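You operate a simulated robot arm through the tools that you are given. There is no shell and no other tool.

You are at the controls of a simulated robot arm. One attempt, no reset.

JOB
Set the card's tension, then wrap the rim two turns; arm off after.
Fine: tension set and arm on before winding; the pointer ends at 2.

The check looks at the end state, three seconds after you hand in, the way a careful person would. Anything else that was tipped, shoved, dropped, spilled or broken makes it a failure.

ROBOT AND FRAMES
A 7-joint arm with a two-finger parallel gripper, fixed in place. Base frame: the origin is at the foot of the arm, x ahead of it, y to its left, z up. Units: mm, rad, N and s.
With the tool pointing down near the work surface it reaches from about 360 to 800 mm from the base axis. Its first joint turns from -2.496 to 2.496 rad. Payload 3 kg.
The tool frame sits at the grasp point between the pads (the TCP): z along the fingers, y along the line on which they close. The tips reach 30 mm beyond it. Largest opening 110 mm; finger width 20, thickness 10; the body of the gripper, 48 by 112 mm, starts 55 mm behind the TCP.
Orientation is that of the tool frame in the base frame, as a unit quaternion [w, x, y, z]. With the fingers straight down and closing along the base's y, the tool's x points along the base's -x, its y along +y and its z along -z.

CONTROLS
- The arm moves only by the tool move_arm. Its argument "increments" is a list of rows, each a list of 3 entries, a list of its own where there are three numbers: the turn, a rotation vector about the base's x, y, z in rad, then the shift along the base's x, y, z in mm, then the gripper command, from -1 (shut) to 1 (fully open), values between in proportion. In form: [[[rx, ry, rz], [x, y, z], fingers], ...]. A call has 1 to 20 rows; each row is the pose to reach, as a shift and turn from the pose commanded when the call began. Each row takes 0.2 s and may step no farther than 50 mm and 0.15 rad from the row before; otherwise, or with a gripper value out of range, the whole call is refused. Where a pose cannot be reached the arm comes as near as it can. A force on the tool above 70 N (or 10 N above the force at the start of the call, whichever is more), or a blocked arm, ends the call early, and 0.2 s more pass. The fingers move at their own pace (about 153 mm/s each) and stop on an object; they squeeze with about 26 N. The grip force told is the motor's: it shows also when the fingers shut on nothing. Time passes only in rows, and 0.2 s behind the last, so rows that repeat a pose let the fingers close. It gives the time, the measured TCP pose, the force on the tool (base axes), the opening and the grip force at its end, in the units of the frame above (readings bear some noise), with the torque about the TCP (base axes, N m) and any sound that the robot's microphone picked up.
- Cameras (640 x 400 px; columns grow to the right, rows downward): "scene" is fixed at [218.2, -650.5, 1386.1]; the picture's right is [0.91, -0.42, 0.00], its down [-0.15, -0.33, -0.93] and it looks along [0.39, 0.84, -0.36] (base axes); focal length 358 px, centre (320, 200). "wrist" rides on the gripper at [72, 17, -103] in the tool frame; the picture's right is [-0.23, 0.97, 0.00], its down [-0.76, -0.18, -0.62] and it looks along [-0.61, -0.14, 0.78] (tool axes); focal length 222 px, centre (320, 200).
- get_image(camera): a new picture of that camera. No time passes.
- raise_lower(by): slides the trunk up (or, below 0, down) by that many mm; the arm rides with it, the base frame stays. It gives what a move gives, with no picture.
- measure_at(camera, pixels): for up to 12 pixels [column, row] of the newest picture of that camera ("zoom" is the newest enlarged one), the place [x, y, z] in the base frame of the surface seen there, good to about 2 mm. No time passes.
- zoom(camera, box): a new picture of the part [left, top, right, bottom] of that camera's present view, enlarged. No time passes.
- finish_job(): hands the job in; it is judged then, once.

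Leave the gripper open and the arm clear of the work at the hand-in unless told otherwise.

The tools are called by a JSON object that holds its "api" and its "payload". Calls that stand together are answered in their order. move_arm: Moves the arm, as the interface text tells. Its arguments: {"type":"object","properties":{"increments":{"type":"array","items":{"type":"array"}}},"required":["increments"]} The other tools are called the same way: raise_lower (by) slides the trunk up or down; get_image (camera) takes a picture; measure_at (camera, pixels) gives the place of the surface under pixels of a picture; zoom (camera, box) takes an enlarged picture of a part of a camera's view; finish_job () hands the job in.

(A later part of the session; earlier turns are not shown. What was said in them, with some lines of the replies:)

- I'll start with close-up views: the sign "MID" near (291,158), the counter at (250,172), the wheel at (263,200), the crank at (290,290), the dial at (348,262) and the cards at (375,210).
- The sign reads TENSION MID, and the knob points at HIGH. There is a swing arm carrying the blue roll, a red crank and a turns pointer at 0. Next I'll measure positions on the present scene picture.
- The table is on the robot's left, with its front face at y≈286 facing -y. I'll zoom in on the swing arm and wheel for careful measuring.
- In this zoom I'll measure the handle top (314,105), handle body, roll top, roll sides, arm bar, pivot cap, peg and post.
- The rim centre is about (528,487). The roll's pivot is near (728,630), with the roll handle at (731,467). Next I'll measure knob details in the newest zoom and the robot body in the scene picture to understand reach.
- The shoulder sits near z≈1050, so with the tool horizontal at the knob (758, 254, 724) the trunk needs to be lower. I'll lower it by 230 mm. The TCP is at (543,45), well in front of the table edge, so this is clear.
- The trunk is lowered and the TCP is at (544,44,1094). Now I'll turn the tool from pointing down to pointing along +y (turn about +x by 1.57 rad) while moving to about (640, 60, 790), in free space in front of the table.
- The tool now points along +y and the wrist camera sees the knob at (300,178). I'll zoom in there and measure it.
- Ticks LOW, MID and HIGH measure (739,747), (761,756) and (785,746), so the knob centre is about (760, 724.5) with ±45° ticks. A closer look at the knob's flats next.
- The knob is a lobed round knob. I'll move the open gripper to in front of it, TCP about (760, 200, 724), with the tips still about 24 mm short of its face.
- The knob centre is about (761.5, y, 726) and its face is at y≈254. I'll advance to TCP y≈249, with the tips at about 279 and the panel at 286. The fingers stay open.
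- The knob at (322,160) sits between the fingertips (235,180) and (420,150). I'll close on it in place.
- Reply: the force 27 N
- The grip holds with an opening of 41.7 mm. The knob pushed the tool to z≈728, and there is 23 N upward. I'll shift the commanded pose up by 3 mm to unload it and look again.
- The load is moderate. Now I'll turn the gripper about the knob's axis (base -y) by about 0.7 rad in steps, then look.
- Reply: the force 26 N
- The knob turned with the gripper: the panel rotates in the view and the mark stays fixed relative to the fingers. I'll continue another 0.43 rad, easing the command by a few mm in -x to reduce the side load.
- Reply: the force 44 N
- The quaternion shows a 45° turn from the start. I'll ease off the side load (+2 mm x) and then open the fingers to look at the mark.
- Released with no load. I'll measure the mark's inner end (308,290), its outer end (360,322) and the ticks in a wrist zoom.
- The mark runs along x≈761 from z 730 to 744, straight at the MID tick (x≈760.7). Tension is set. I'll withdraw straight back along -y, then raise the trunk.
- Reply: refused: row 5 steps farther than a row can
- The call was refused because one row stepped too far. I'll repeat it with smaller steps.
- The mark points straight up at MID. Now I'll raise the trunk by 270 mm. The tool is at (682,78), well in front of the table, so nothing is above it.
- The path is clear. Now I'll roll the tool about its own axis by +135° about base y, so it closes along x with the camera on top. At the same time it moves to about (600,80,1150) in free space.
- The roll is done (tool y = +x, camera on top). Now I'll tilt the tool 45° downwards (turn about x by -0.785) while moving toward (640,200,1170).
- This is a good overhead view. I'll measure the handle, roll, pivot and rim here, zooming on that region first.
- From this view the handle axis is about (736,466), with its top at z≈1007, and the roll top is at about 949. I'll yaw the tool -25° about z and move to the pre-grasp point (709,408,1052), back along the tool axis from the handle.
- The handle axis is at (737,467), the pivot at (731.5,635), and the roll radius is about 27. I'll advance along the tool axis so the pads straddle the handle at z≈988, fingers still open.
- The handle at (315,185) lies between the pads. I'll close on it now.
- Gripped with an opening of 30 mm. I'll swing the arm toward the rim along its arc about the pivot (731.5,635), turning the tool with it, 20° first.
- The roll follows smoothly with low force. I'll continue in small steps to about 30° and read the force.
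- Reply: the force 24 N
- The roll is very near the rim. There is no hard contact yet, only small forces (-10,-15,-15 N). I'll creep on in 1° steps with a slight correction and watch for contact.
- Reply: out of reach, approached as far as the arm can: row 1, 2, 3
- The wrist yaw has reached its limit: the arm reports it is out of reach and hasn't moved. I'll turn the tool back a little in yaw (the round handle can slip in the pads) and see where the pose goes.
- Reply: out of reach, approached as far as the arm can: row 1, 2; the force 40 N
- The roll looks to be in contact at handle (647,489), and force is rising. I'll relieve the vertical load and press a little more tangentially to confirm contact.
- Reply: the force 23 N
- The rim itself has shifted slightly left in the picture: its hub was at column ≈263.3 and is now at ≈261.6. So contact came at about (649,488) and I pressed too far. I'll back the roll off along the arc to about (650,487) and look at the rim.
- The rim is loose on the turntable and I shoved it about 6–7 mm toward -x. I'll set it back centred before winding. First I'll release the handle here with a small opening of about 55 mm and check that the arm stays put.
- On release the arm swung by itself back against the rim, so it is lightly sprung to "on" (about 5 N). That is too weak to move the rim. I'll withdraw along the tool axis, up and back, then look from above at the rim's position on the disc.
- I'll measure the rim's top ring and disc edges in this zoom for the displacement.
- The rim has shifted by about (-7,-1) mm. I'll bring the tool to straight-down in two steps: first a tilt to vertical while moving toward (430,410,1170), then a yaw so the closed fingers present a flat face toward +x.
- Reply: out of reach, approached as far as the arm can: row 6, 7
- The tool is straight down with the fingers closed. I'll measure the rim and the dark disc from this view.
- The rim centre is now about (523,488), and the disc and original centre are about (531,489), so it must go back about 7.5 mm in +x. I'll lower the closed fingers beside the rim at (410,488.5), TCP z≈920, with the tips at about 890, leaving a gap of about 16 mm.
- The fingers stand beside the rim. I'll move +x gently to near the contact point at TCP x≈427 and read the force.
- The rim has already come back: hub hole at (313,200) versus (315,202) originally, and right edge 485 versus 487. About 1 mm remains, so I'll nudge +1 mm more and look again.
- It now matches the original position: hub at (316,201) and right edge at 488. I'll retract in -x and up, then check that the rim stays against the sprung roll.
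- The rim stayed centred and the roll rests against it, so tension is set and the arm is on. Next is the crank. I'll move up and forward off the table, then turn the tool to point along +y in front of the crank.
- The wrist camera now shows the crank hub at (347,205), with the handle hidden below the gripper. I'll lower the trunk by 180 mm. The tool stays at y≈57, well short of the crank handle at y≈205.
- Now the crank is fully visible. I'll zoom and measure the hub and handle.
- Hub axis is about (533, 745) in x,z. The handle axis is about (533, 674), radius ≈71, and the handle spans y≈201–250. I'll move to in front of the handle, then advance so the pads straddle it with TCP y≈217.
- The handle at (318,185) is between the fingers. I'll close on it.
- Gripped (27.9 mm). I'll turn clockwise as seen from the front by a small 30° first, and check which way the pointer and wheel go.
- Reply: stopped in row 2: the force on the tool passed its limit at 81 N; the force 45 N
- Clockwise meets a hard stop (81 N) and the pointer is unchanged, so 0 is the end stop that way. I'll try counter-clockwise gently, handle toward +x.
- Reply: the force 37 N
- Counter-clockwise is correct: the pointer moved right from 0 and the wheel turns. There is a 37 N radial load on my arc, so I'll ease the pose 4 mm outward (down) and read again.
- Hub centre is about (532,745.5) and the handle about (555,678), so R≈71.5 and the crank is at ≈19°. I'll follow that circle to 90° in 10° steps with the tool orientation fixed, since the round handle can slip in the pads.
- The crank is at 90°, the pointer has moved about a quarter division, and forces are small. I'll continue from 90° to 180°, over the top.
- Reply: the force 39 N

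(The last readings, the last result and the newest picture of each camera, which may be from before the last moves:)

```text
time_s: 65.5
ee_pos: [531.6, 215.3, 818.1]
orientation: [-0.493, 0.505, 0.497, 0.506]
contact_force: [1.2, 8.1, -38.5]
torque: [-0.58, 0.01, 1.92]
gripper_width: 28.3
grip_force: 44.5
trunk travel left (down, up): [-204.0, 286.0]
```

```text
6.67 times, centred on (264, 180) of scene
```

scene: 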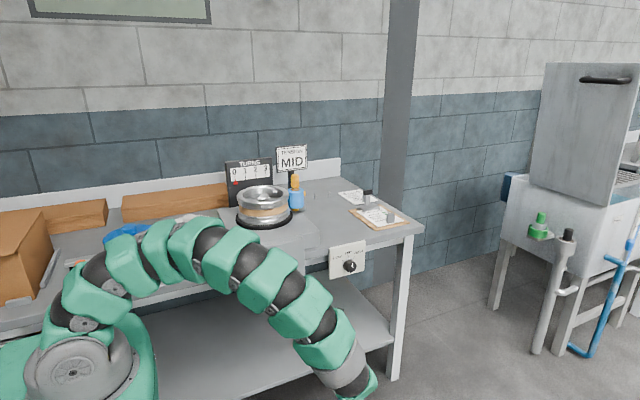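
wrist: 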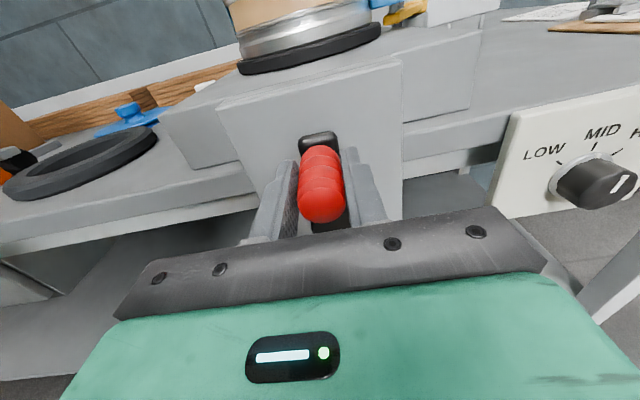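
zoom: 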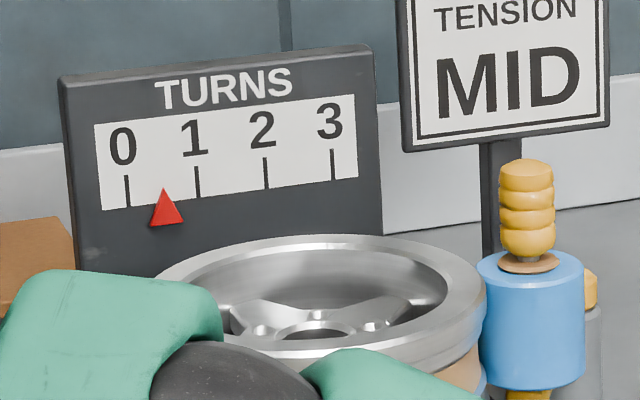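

Half a turn: the pointer is at about 0.5. There is a 38 N inward load at the top, so the true centre is about 2 mm lower than assumed; I'll correct for that. Let me also check in the full scene that the elbow is clear of the table items.

{"api": "get_image", "payload": {"camera": "scene"}}

```text
taken
```

scene: 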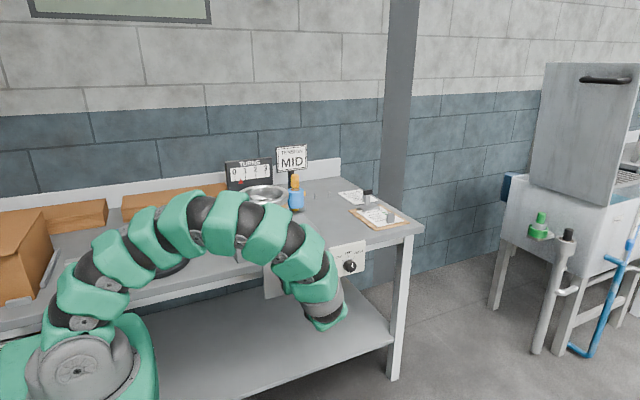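

{"api": "measure_at", "payload": {"camera": "scene", "pixels": [[95, 265], [130, 230], [155, 215], [185, 210], [220, 210], [260, 220], [290, 235], [320, 270], [210, 195], [180, 200]]}}

```text
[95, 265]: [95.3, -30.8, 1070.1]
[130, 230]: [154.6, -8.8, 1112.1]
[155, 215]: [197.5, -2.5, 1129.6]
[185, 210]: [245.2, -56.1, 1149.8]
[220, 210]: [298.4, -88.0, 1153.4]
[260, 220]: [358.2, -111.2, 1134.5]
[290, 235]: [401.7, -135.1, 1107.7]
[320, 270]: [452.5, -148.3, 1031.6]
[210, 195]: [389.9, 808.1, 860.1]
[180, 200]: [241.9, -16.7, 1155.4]
```

The elbow is at y≈-50 and z≈1150, far clear of the table. I'll continue from 180° to 360° with the corrected centre (532,743).

{"api": "move_arm", "payload": {"increments": [[[0, 0, 0], [-12.4, 0, -3.4], -1], [[0, 0, 0], [-24.5, 0, -6.6], -1], [[0, 0, 0], [-35.75, 0, -11.9], -1], [[0, 0, 0], [-46, 0, -19], -1], [[0, 0, 0], [-54.8, 0, -27.8], -1], [[0, 0, 0], [-61.9, 0, -38.05], -1], [[0, 0, 0], [-67.2, 0, -49.3], -1], [[0, 0, 0], [-70.4, 0, -61.4], -1], [[0, 0, 0], [-71.5, 0, -73.8], -1], [[0, 0, 0], [-71.5, 0, -73.8], -1]]}}

{"api": "get_image", "payload": {"camera": "wrist"}}

{"api": "zoom", "payload": {"camera": "scene", "box": [216, 150, 312, 210]}}

```text
time_s: 67.7
ee_pos: [458.7, 216.1, 745.3]
orientation: [-0.493, 0.505, 0.496, 0.506]
contact_force: [7.4, 17.9, -2.0]
torque: [0.09, -0.02, 1.73]
gripper_width: 28.2
grip_force: 45.5
trunk travel left (down, up): [-204.0, 286.0]
```

```text
taken
```

wrist: 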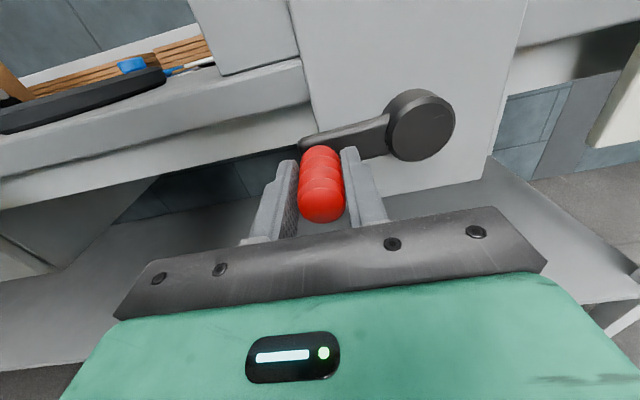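

```text
6.67 times, centred on (264, 180) of scene
```

zoom: 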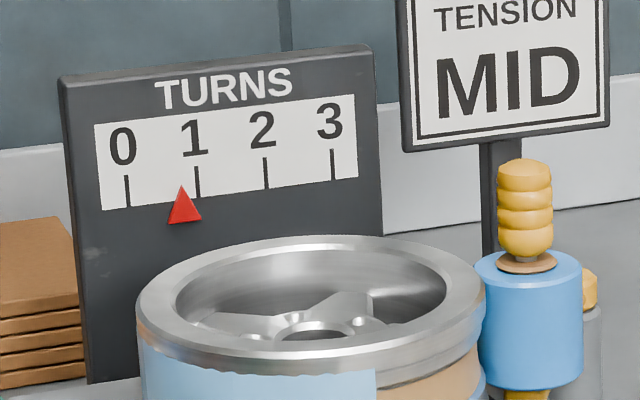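

The film is wrapping (a blue band appears), the pointer is at about 0.8 and the forces are low. I'll continue from 270° through 360° to 450°.

{"api": "move_arm", "payload": {"increments": [[[0, 0, 0], [1.1, 0, -12.4], -1], [[0, 0, 0], [4.3, 0, -24.5], -1], [[0, 0, 0], [9.6, 0, -35.75], -1], [[0, 0, 0], [16.7, 0, -46], -1], [[0, 0, 0], [25.5, 0, -54.8], -1], [[0, 0, 0], [35.75, 0, -61.9], -1], [[0, 0, 0], [47.05, 0, -67.2], -1], [[0, 0, 0], [59.1, 0, -70.4], -1], [[0, 0, 0], [71.5, 0, -71.5], -1], [[0, 0, 0], [71.5, 0, -71.5], -1]]}}

{"api": "get_image", "payload": {"camera": "wrist"}}

{"api": "zoom", "payload": {"camera": "scene", "box": [216, 150, 312, 210]}}

```text
time_s: 69.9
ee_pos: [529.2, 215.8, 674.5]
orientation: [-0.494, 0.503, 0.497, 0.507]
contact_force: [-1.3, -10.9, 29.5]
torque: [0.89, -0.01, 2.23]
gripper_width: 28.2
grip_force: 44.9
trunk travel left (down, up): [-204.0, 286.0]
```

```text
taken
```

wrist: 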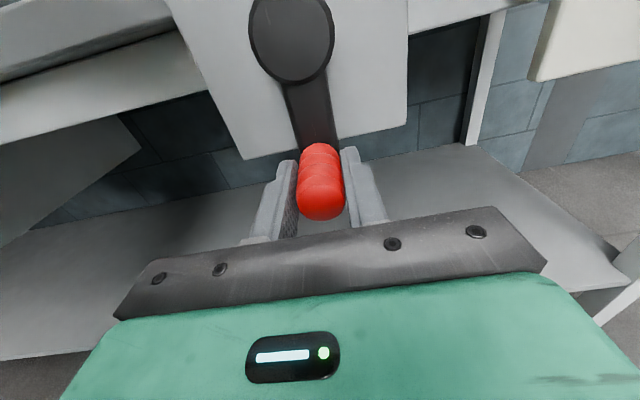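

```text
6.67 times, centred on (264, 180) of scene
```

zoom: 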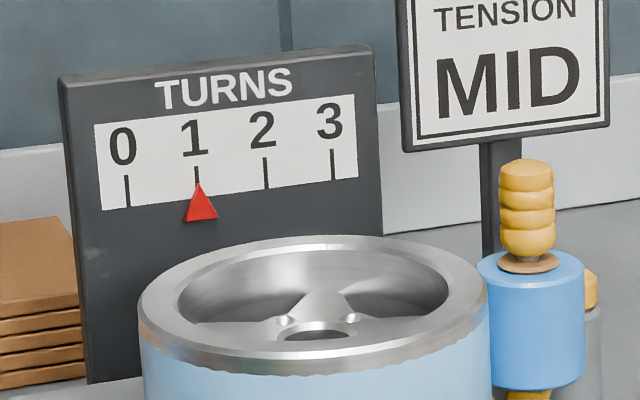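

One full turn: the pointer sits at 1 and the crank is back at the bottom. For the second turn I'll use the refined centre (532,744.2) and R=70.3, going 0° to 180°.

{"api": "move_arm", "payload": {"increments": [[[0, 0, 0], [12.2, 0, 3.3], -1], [[0, 0, 0], [24, 0, 6.4], -1], [[0, 0, 0], [35.15, 0, 11.6], -1], [[0, 0, 0], [45.2, 0, 18.65], -1], [[0, 0, 0], [53.85, 0, 27.3], -1], [[0, 0, 0], [60.9, 0, 37.35], -1], [[0, 0, 0], [66.1, 0, 48.45], -1], [[0, 0, 0], [69.2, 0, 60.3], -1], [[0, 0, 0], [70.3, 0, 72.5], -1], [[0, 0, 0], [69.2, 0, 84.7], -1], [[0, 0, 0], [66.1, 0, 96.55], -1], [[0, 0, 0], [60.9, 0, 107.65], -1], [[0, 0, 0], [53.85, 0, 117.7], -1], [[0, 0, 0], [45.2, 0, 126.35], -1], [[0, 0, 0], [35.15, 0, 133.4], -1], [[0, 0, 0], [24, 0, 138.55], -1], [[0, 0, 0], [12.2, 0, 141.7], -1], [[0, 0, 0], [0, 0, 142.8], -1], [[0, 0, 0], [0, 0, 142.8], -1]]}}

{"api": "get_image", "payload": {"camera": "wrist"}}

{"api": "zoom", "payload": {"camera": "scene", "box": [216, 150, 312, 210]}}

```text
time_s: 73.9
ee_pos: [528.6, 216.5, 816.2]
orientation: [-0.493, 0.503, 0.497, 0.506]
contact_force: [-1.4, -5.0, 3.4]
torque: [-0.45, -0.03, 2.21]
gripper_width: 28.3
grip_force: 44.9
trunk travel left (down, up): [-204.0, 286.0]
```

```text
taken
```

wrist: 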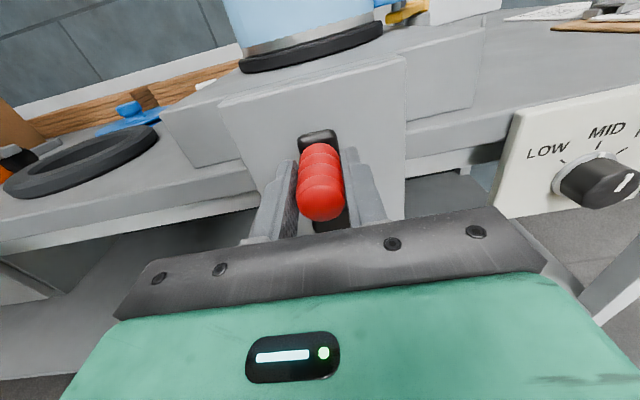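

```text
6.67 times, centred on (264, 180) of scene
```

zoom: 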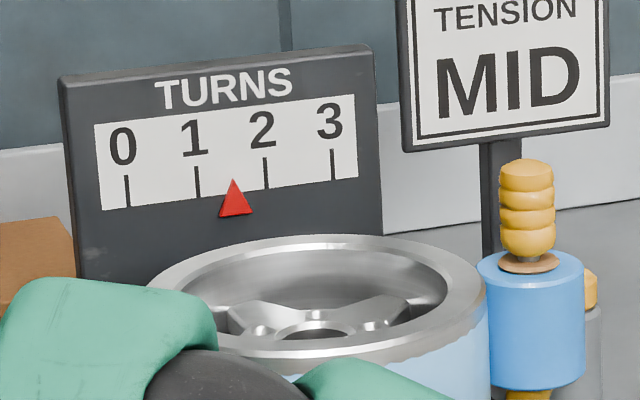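

1.5 turns, with very low forces now. I'll continue from 180° to 340°, then check the pointer before the last bit.

{"api": "move_arm", "payload": {"increments": [[[0, 0, 0], [-12.2, 0, -1.1], -1], [[0, 0, 0], [-24, 0, -4.25], -1], [[0, 0, 0], [-35.15, 0, -9.4], -1], [[0, 0, 0], [-45.2, 0, -16.45], -1], [[0, 0, 0], [-53.85, 0, -25.1], -1], [[0, 0, 0], [-60.9, 0, -35.15], -1], [[0, 0, 0], [-66.1, 0, -46.25], -1], [[0, 0, 0], [-69.2, 0, -58.1], -1], [[0, 0, 0], [-70.3, 0, -70.3], -1], [[0, 0, 0], [-69.2, 0, -82.5], -1], [[0, 0, 0], [-66.1, 0, -94.35], -1], [[0, 0, 0], [-60.9, 0, -105.45], -1], [[0, 0, 0], [-53.85, 0, -115.5], -1], [[0, 0, 0], [-45.2, 0, -124.15], -1], [[0, 0, 0], [-35.15, 0, -131.2], -1], [[0, 0, 0], [-24, 0, -136.35], -1], [[0, 0, 0], [-24, 0, -136.35], -1]]}}

{"api": "get_image", "payload": {"camera": "wrist"}}

{"api": "zoom", "payload": {"camera": "scene", "box": [216, 150, 312, 210]}}

```text
time_s: 77.5
ee_pos: [506.6, 217.6, 679.3]
orientation: [-0.493, 0.505, 0.496, 0.506]
contact_force: [-6.8, -2.2, -23.6]
torque: [-0.68, 0.0, 2.05]
gripper_width: 28.6
grip_force: 45.3
trunk travel left (down, up): [-204.0, 286.0]
```

```text
taken
```

wrist: 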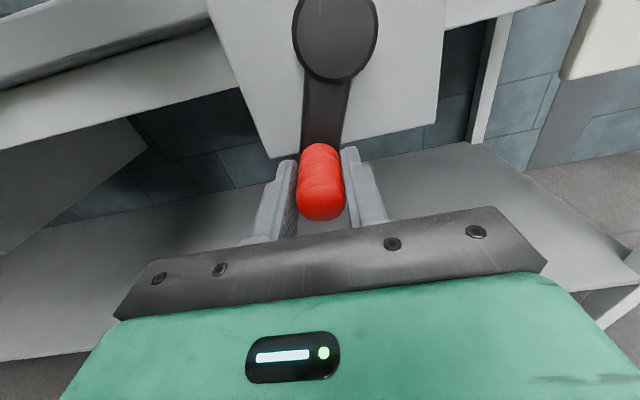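

```text
6.67 times, centred on (264, 180) of scene
```

zoom: 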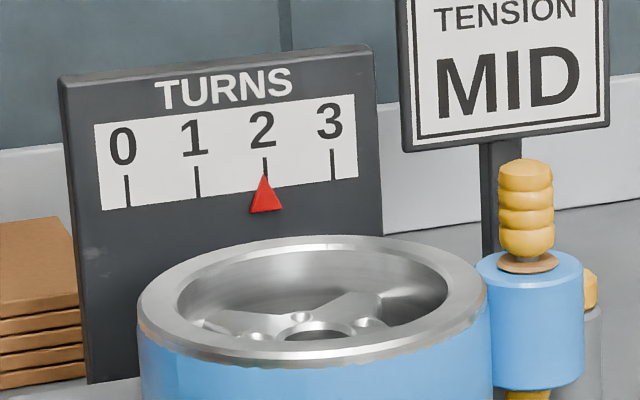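

The pointer is just short of 2. I'll finish the last 20°, bringing the handle to straight down.

{"api": "move_arm", "payload": {"increments": [[[0, 0, 0], [6, 0, -1.7], -1], [[0, 0, 0], [12, 0, -3], -1], [[0, 0, 0], [18, 0, -4], -1], [[0, 0, 0], [24, 0, -4.3], -1], [[0, 0, 0], [24, 0, -4.3], -1]]}}

{"api": "zoom", "payload": {"camera": "wrist", "box": [200, 0, 400, 230]}}

{"api": "zoom", "payload": {"camera": "scene", "box": [228, 152, 276, 190]}}

```text
time_s: 78.7
ee_pos: [531.4, 217.1, 676.3]
orientation: [-0.494, 0.504, 0.497, 0.506]
contact_force: [2.0, 7.7, -28.7]
torque: [-0.04, -0.01, 1.95]
gripper_width: 28.4
grip_force: 44.8
trunk travel left (down, up): [-204.0, 286.0]
```

```text
1.74 times, centred on (300, 115) of wrist
```

zoom: 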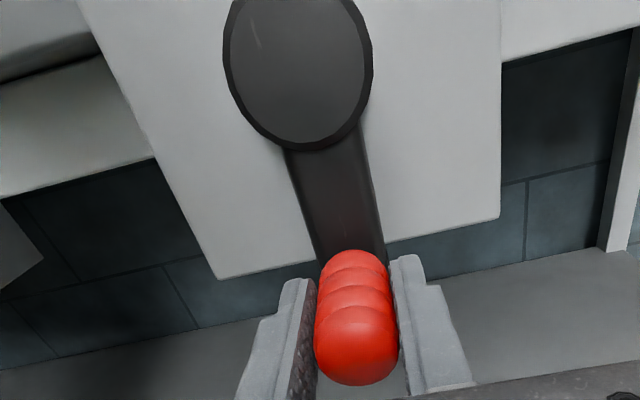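

```text
10.53 times, centred on (252, 171) of scene
```

zoom: 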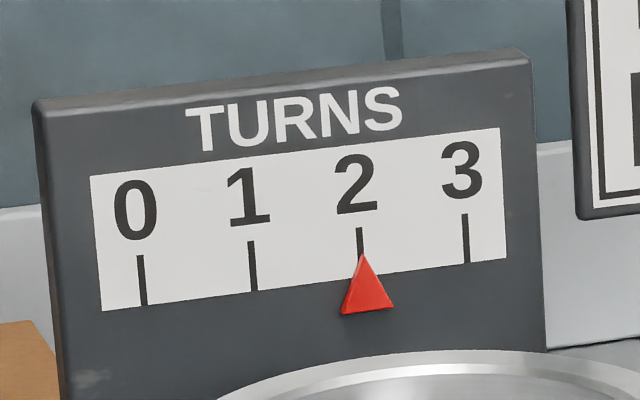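

The pointer tip sits on the 2 tick and the handle is straight down. I'll relieve the small vertical load (-2 mm z), open the fingers and back off along -y.

{"api": "move_arm", "payload": {"increments": [[[0, 0, 0], [0, 0, -2], -1], [[0, 0, 0], [0, 0, -2], -1], [[0, 0, 0], [0, 0, -2], 0.0], [[0, 0, 0], [0, 0, -2], 0.3], [[0, 0, 0], [0, 0, -2], 0.3], [[0, 0, 0], [0, -25, -2], 0.3], [[0, 0, 0], [0, -60, -2], 0.3], [[0, 0, 0], [0, -100, -2], 0.3], [[0, 0, 0], [0, -140, -2], 0.3], [[0, 0, 0], [0, -140, -2], 0.3]]}}

{"api": "zoom", "payload": {"camera": "scene", "box": [228, 152, 276, 190]}}

{"api": "get_image", "payload": {"camera": "wrist"}}

{"api": "zoom", "payload": {"camera": "scene", "box": [200, 130, 360, 230]}}

```text
time_s: 80.9
ee_pos: [530.4, 76.4, 675.3]
orientation: [-0.494, 0.503, 0.497, 0.506]
contact_force: [-0.4, 0.4, -0.1]
torque: [0.01, -0.01, 0.03]
gripper_width: 71.5
grip_force: 0.0
trunk travel left (down, up): [-204.0, 286.0]
```

```text
10.53 times, centred on (252, 171) of scene
```

zoom: 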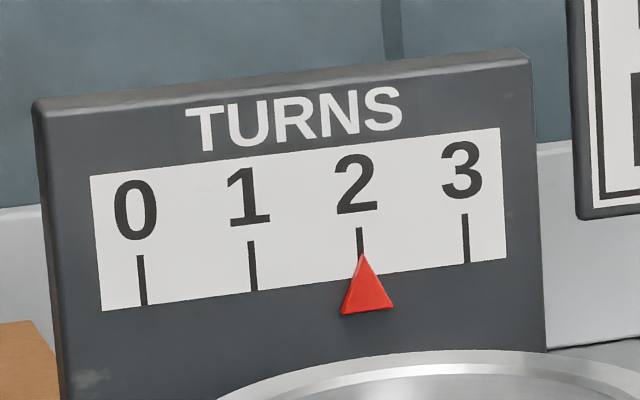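

```text
taken
```

wrist: 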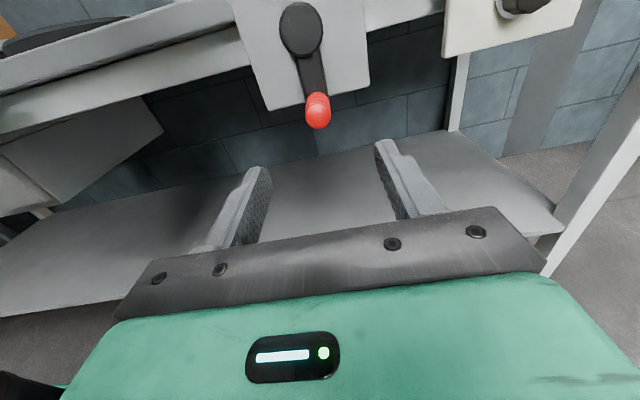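

```text
4.00 times, centred on (280, 180) of scene
```

zoom: 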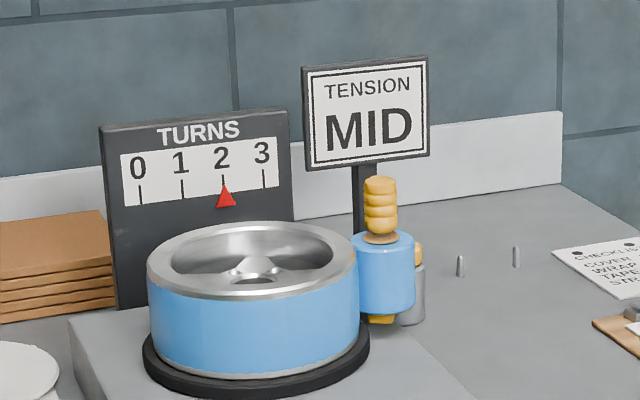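

Released: the pointer stays at 2 and the rim is wrapped in blue. Now to swing the arm off. I'll raise the trunk by 180 mm, with the tool at y≈76, clear of the table.

{"api": "raise_lower", "payload": {"by": 190}}

```text
time_s: 83.0
ee_pos: [529.9, 77.4, 865.4]
orientation: [-0.493, 0.504, 0.496, 0.506]
contact_force: [0.7, 0.1, -0.3]
torque: [0.02, 0.02, -0.01]
gripper_width: 71.7
grip_force: 0.1
trunk travel left (down, up): [-394.0, 96.0]
```

Now I'll move up and tilt the tool 45° downward again, to about (600,150,1165).

{"api": "move_arm", "payload": {"increments": [[[0, 0, 0], [5, 0, 40], 0.6], [[-0.1, 0, 0], [12, 5, 80], 0.6], [[-0.2, 0, 0], [20, 12, 120], 0.6], [[-0.3, 0, 0], [28, 20, 160], 0.6], [[-0.4, 0, 0], [36, 30, 200], 0.6], [[-0.5, 0, 0], [44, 42, 240], 0.6], [[-0.6, 0, 0], [52, 54, 275], 0.6], [[-0.7, 0, 0], [62, 66, 300], 0.6], [[-0.7854, 0, 0], [70, 75, 300], 0.6], [[-0.7854, 0, 0], [70, 75, 300], 0.6]]}}

{"api": "get_image", "payload": {"camera": "wrist"}}

```text
time_s: 85.2
ee_pos: [600.0, 151.7, 1163.7]
orientation: [-0.263, 0.654, 0.653, 0.277]
contact_force: [0.6, 1.1, 0.3]
torque: [0.0, 0.0, 0.03]
gripper_width: 87.8
grip_force: 0.0
trunk travel left (down, up): [-394.0, 96.0]
```

```text
taken
```

wrist: 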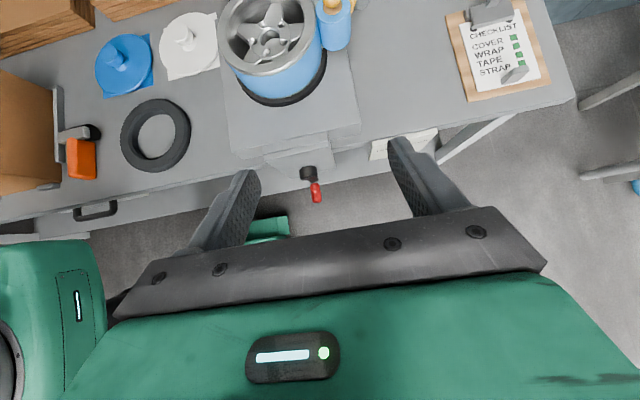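

I'll yaw the tool by -0.70 rad and move to a pre-grasp point about 100 mm back along the tool axis from the handle.

{"api": "move_arm", "payload": {"increments": [[[0, 0, -0.1], [0, 38, -10], 0.6], [[0, 0, -0.2], [0, 76, -22], 0.6], [[0, 0, -0.3], [0, 114, -34], 0.6], [[0, 0, -0.4], [0, 152, -46], 0.6], [[0, 0, -0.5], [1, 190, -60], 0.6], [[0, 0, -0.6], [2, 228, -75], 0.6], [[0, 0, -0.7], [2.5, 262, -90], 0.6], [[0, 0, -0.7], [2.5, 280, -100], 0.6], [[0, 0, -0.7], [2.5, 280, -100], 0.6]]}}

{"api": "get_image", "payload": {"camera": "wrist"}}

```text
time_s: 87.2
ee_pos: [602.0, 433.1, 1063.7]
orientation: [-0.152, 0.838, 0.388, 0.352]
contact_force: [0.6, -0.8, -0.6]
torque: [0.0, -0.01, 0.01]
gripper_width: 88.1
grip_force: 0.1
trunk travel left (down, up): [-394.0, 96.0]
```

```text
taken
```

wrist: 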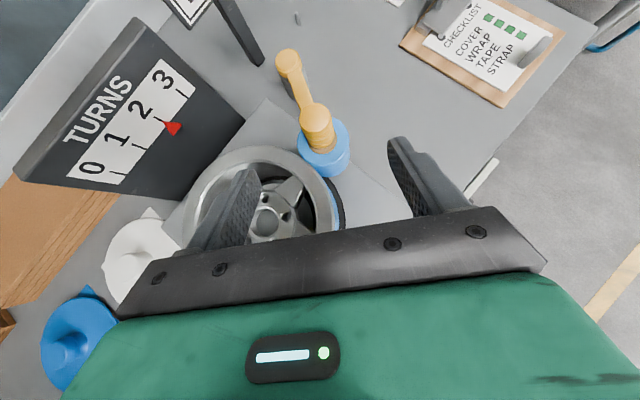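

{"api": "zoom", "payload": {"camera": "wrist", "box": [180, 40, 400, 240]}}

```text
2.00 times, centred on (290, 140) of wrist
```

zoom: 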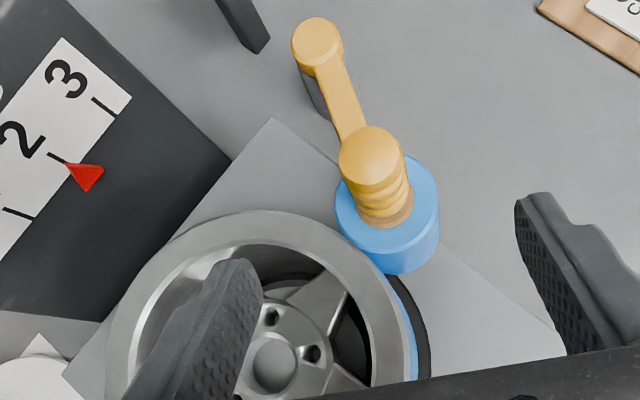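

{"api": "measure_at", "payload": {"camera": "zoom", "pixels": [[371, 155], [343, 155], [402, 155], [371, 128], [371, 183], [316, 38], [340, 205], [437, 200], [390, 240], [275, 362], [408, 360], [120, 320]]}}

```text
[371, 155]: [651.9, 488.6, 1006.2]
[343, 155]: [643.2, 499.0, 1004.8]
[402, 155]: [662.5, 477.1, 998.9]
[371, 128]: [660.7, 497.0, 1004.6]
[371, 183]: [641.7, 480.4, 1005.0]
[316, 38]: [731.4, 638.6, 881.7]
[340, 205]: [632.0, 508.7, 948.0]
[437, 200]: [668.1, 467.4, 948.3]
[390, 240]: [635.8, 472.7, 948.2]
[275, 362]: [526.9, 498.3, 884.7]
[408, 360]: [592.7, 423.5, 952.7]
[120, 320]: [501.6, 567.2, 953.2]
```

The handle is at (651,489). I'll narrow the opening to about 66 mm and advance along the tool axis to TCP (651,489,989).

{"api": "move_arm", "payload": {"increments": [[[0, 0, 0], [12, 13.5, -18], 0.2], [[0, 0, 0], [24, 27, -36], 0.2], [[0, 0, 0], [36, 41, -54], 0.2], [[0, 0, 0], [49.2, 55.7, -74.5], 0.2], [[0, 0, 0], [49.2, 55.7, -74.5], 0.2]]}}

{"api": "get_image", "payload": {"camera": "wrist"}}

{"api": "zoom", "payload": {"camera": "scene", "box": [216, 140, 344, 220]}}

```text
time_s: 88.4
ee_pos: [653.0, 487.5, 989.8]
orientation: [-0.151, 0.838, 0.389, 0.351]
contact_force: [0.4, -0.3, -0.2]
torque: [0.01, -0.02, 0.01]
gripper_width: 66.0
grip_force: 0.1
trunk travel left (down, up): [-394.0, 96.0]
```

```text
taken
```

wrist: 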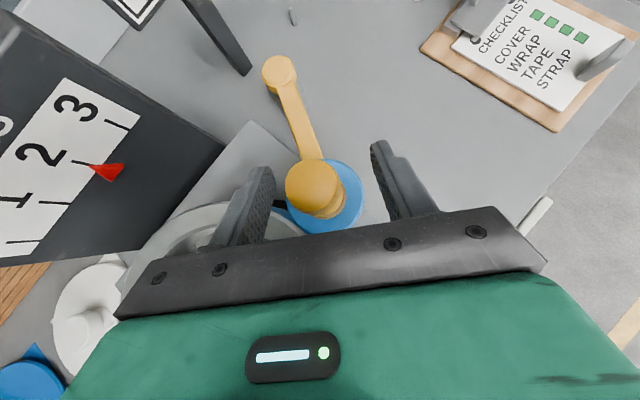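

```text
5.00 times, centred on (280, 180) of scene
```

zoom: 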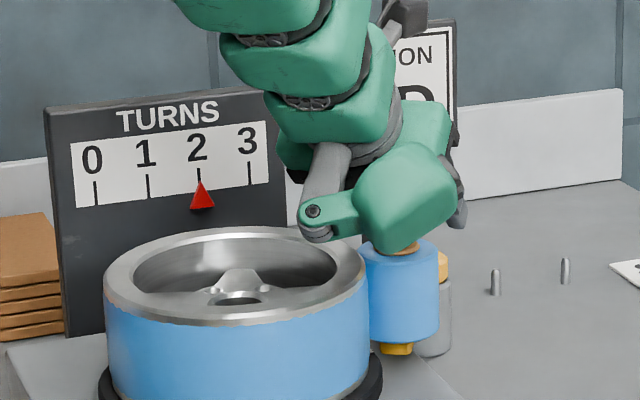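

The handle is between the pads, with the TCP slightly on the off side, so closing nudges the roll away from the rim. I'll close.

{"api": "move_arm", "payload": {"increments": [[[0, 0, 0], [0.5, -0.3, 0], -0.2], [[0, 0, 0], [1, -0.5, 0], -1], [[0, 0, 0], [1, -0.5, 0], -1], [[0, 0, 0], [1, -0.5, 0], -1]]}}

{"api": "zoom", "payload": {"camera": "scene", "box": [216, 140, 344, 220]}}

```text
time_s: 89.4
ee_pos: [653.9, 488.5, 989.1]
orientation: [-0.152, 0.838, 0.389, 0.35]
contact_force: [-0.6, 4.2, 0.5]
torque: [0.84, 1.24, 0.24]
gripper_width: 30.0
grip_force: 44.7
trunk travel left (down, up): [-394.0, 96.0]
```

```text
5.00 times, centred on (280, 180) of scene
```

zoom: 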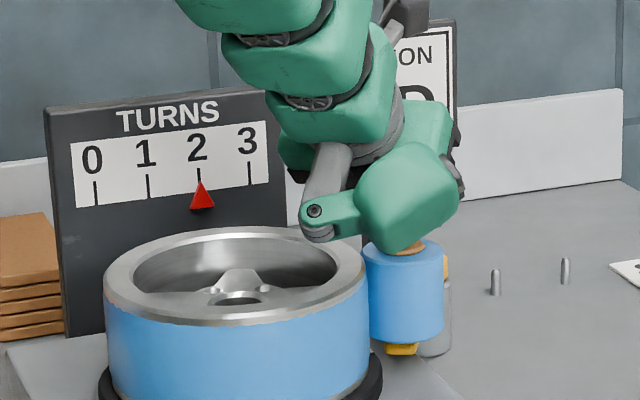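

Gripped, with the roll just off the rim. Now I'll swing it back along the arc by about 30° to the original off position (handle ≈(737,468)).

{"api": "move_arm", "payload": {"increments": [[[0, 0, 0.02], [5.2, -2.6, 0], -1], [[0, 0, 0.04], [10.4, -5.1, 0], -1], [[0, 0, 0.08], [21.15, -9.5, 0], -1], [[0, 0, 0.12], [32.2, -13.1, 0], -1], [[0, 0, 0.16], [43.4, -16, 0], -1], [[0, 0, 0.2], [54.8, -18, 0], -1], [[0, 0, 0.24], [66.4, -19.3, 0], -1], [[0, 0, 0.28], [78, -19.7, 0], -1], [[0, 0, 0.3], [82, -19.7, 0], -1], [[0, 0, 0.3], [82, -19.7, 0], -1]]}}

{"api": "get_image", "payload": {"camera": "wrist"}}

{"api": "zoom", "payload": {"camera": "scene", "box": [216, 140, 376, 240]}}

```text
time_s: 91.6
ee_pos: [734.7, 467.6, 988.7]
orientation: [-0.203, 0.771, 0.509, 0.324]
contact_force: [-10.8, -2.8, -4.5]
torque: [0.99, 1.39, -0.13]
gripper_width: 30.3
grip_force: 44.8
trunk travel left (down, up): [-394.0, 96.0]
```

```text
taken
```

wrist: 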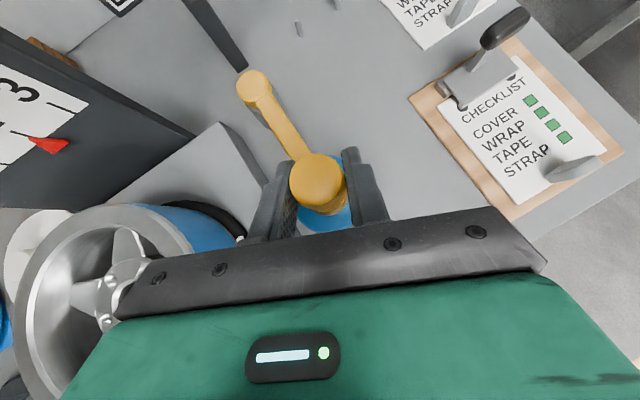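

```text
4.00 times, centred on (296, 190) of scene
```

zoom: 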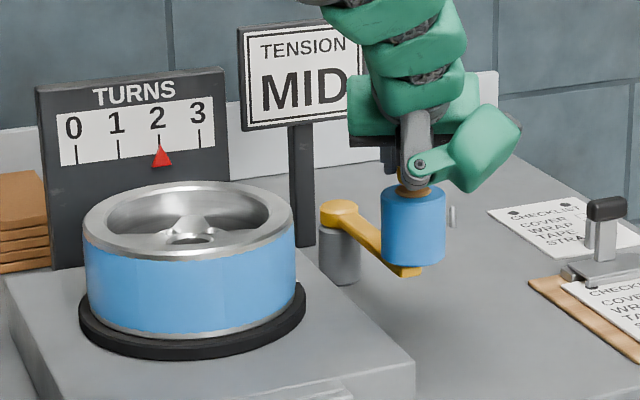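

The arm is back at its off position (735,468). I'll open the fingers and check that it stays.

{"api": "move_arm", "payload": {"increments": [[[0, 0, 0], [1.5, 0, 0], -1], [[0, 0, 0], [1.5, 0, 0], -0.3], [[0, 0, 0], [1.5, 0, 0], 0.1], [[0, 0, 0], [1.5, 0, 0], 0.3], [[0, 0, 0], [1.5, 0, 0], 0.3]]}}

{"api": "get_image", "payload": {"camera": "wrist"}}

{"api": "zoom", "payload": {"camera": "scene", "box": [216, 140, 376, 240]}}

```text
time_s: 92.8
ee_pos: [736.0, 467.3, 990.6]
orientation: [-0.204, 0.77, 0.51, 0.325]
contact_force: [0.1, 0.0, 0.0]
torque: [0.0, -0.01, 0.01]
gripper_width: 71.6
grip_force: 0.1
trunk travel left (down, up): [-394.0, 96.0]
```

```text
taken
```

wrist: 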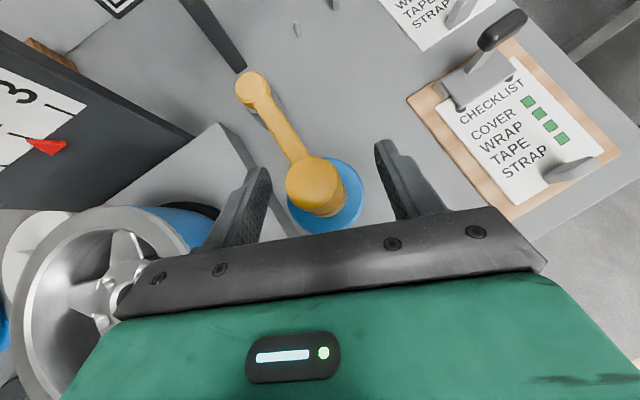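

```text
4.00 times, centred on (296, 190) of scene
```

zoom: 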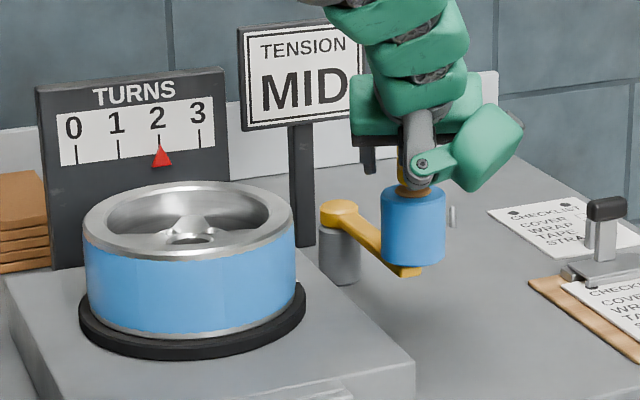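

It stays in the off position. I'll withdraw along the tool axis and then up and back, clear of the work.

{"api": "move_arm", "payload": {"increments": [[[0, 0, 0], [-4.4, -9.7, 10.6], 0.3], [[0, 0, 0], [-11.7, -25.8, 28.2], 0.3], [[0, 0, 0], [-20.4, -45.2, 49.4], 0.3], [[0, 0, 0], [-29.2, -64.6, 70.6], 0.3], [[0, 0, 0], [-38, -90, 100], 0.3], [[0, 0, 0], [-48, -125, 130], 0.3], [[0, 0, 0], [-58, -165, 150], 0.5], [[0, 0, 0], [-68, -205, 165], 1], [[0, 0, 0], [-78, -245, 175], 1], [[0, 0, 0], [-88, -285, 180], 1], [[0, 0, 0], [-98, -325, 180], 1], [[0, 0, 0], [-98, -325, 180], 1]]}}

{"api": "get_image", "payload": {"camera": "scene"}}

{"api": "get_image", "payload": {"camera": "wrist"}}

```text
time_s: 95.4
ee_pos: [638.6, 141.3, 1168.9]
orientation: [-0.203, 0.771, 0.509, 0.325]
contact_force: [-0.1, 0.4, -0.2]
torque: [-0.03, 0.03, 0.02]
gripper_width: 110.3
grip_force: 0.1
trunk travel left (down, up): [-394.0, 96.0]
```

```text
taken
```

scene: 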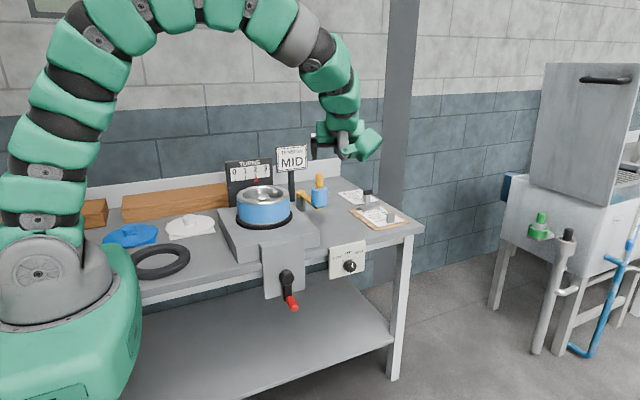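

```text
taken
```

wrist: 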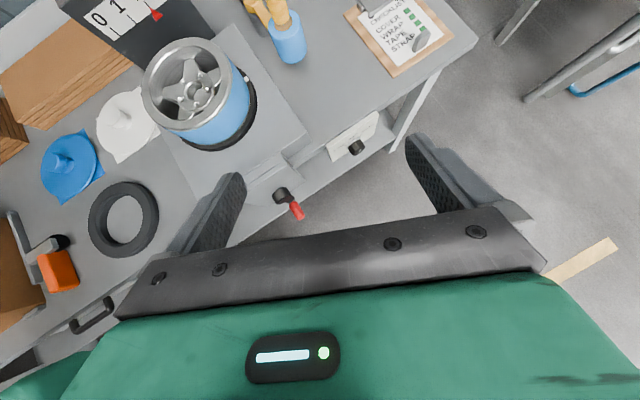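

Final checks: a close look at the pointer, rim position, swing arm and knob.

{"api": "zoom", "payload": {"camera": "scene", "box": [216, 170, 312, 230]}}

{"api": "zoom", "payload": {"camera": "scene", "box": [280, 160, 360, 210]}}

{"api": "zoom", "payload": {"camera": "scene", "box": [240, 220, 400, 320]}}

{"api": "zoom", "payload": {"camera": "scene", "box": [228, 152, 276, 190]}}

```text
6.67 times, centred on (264, 200) of scene
```

zoom: 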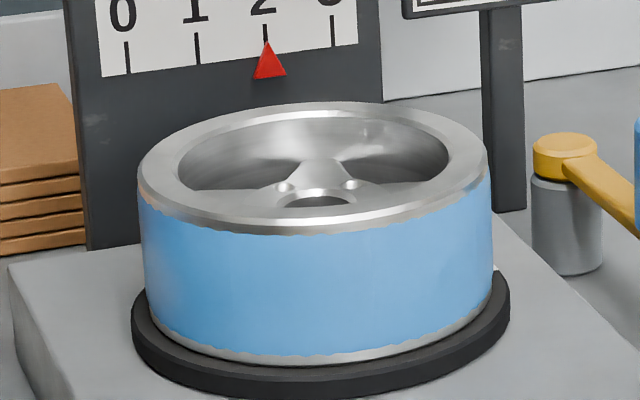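

```text
8.00 times, centred on (320, 185) of scene
```

zoom: 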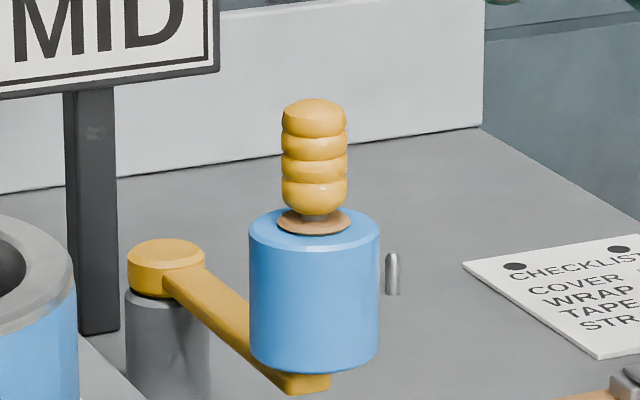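

```text
4.00 times, centred on (320, 270) of scene
```

zoom: 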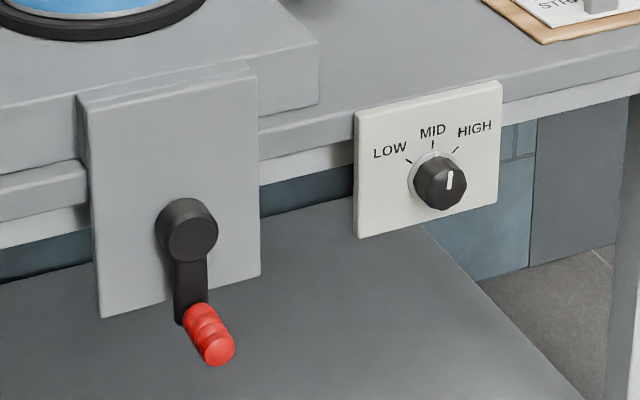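

```text
10.53 times, centred on (252, 171) of scene
```

zoom: 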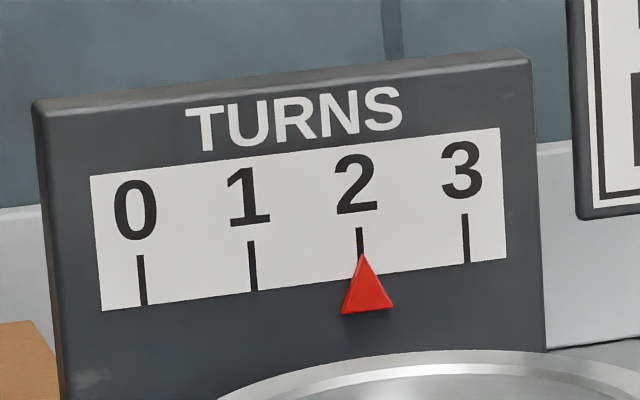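

All checks pass:
- The knob points at MID.
- The rim is wrapped and centred on the disc, where it started.
- The pointer is on 2.
- The swing arm is back at its original off position.
- The crank hangs at the bottom.
- The gripper is open and clear of the work.

I'm handing in.

{"api": "finish_job", "payload": {}}

```text
The job is handed in.
```

The rim is wrapped two turns at MID tension, and the job is handed in. I haven't seen the result of the check.

- **Tension:** the knob was on HIGH; I turned it to MID, as the card says, before winding.
- **Winding:** the arm was on the rim before I started cranking, and the pointer ended on 2.
- **Arm:** it is swung back to its original off position and stayed there when released.
- **Gripper:** open and clear of the work.

**Rim slip:** while putting the arm on, I pressed too far and pushed the loose rim about 7 mm across the turntable. I pushed it back before winding. In the camera views it now sits within about 1 mm of where it started, centred on the disc.

**Crank stop:** I first tried the crank clockwise and it hit its end stop at 81 N. The pointer didn't move, so I wound it counter-clockwise instead.
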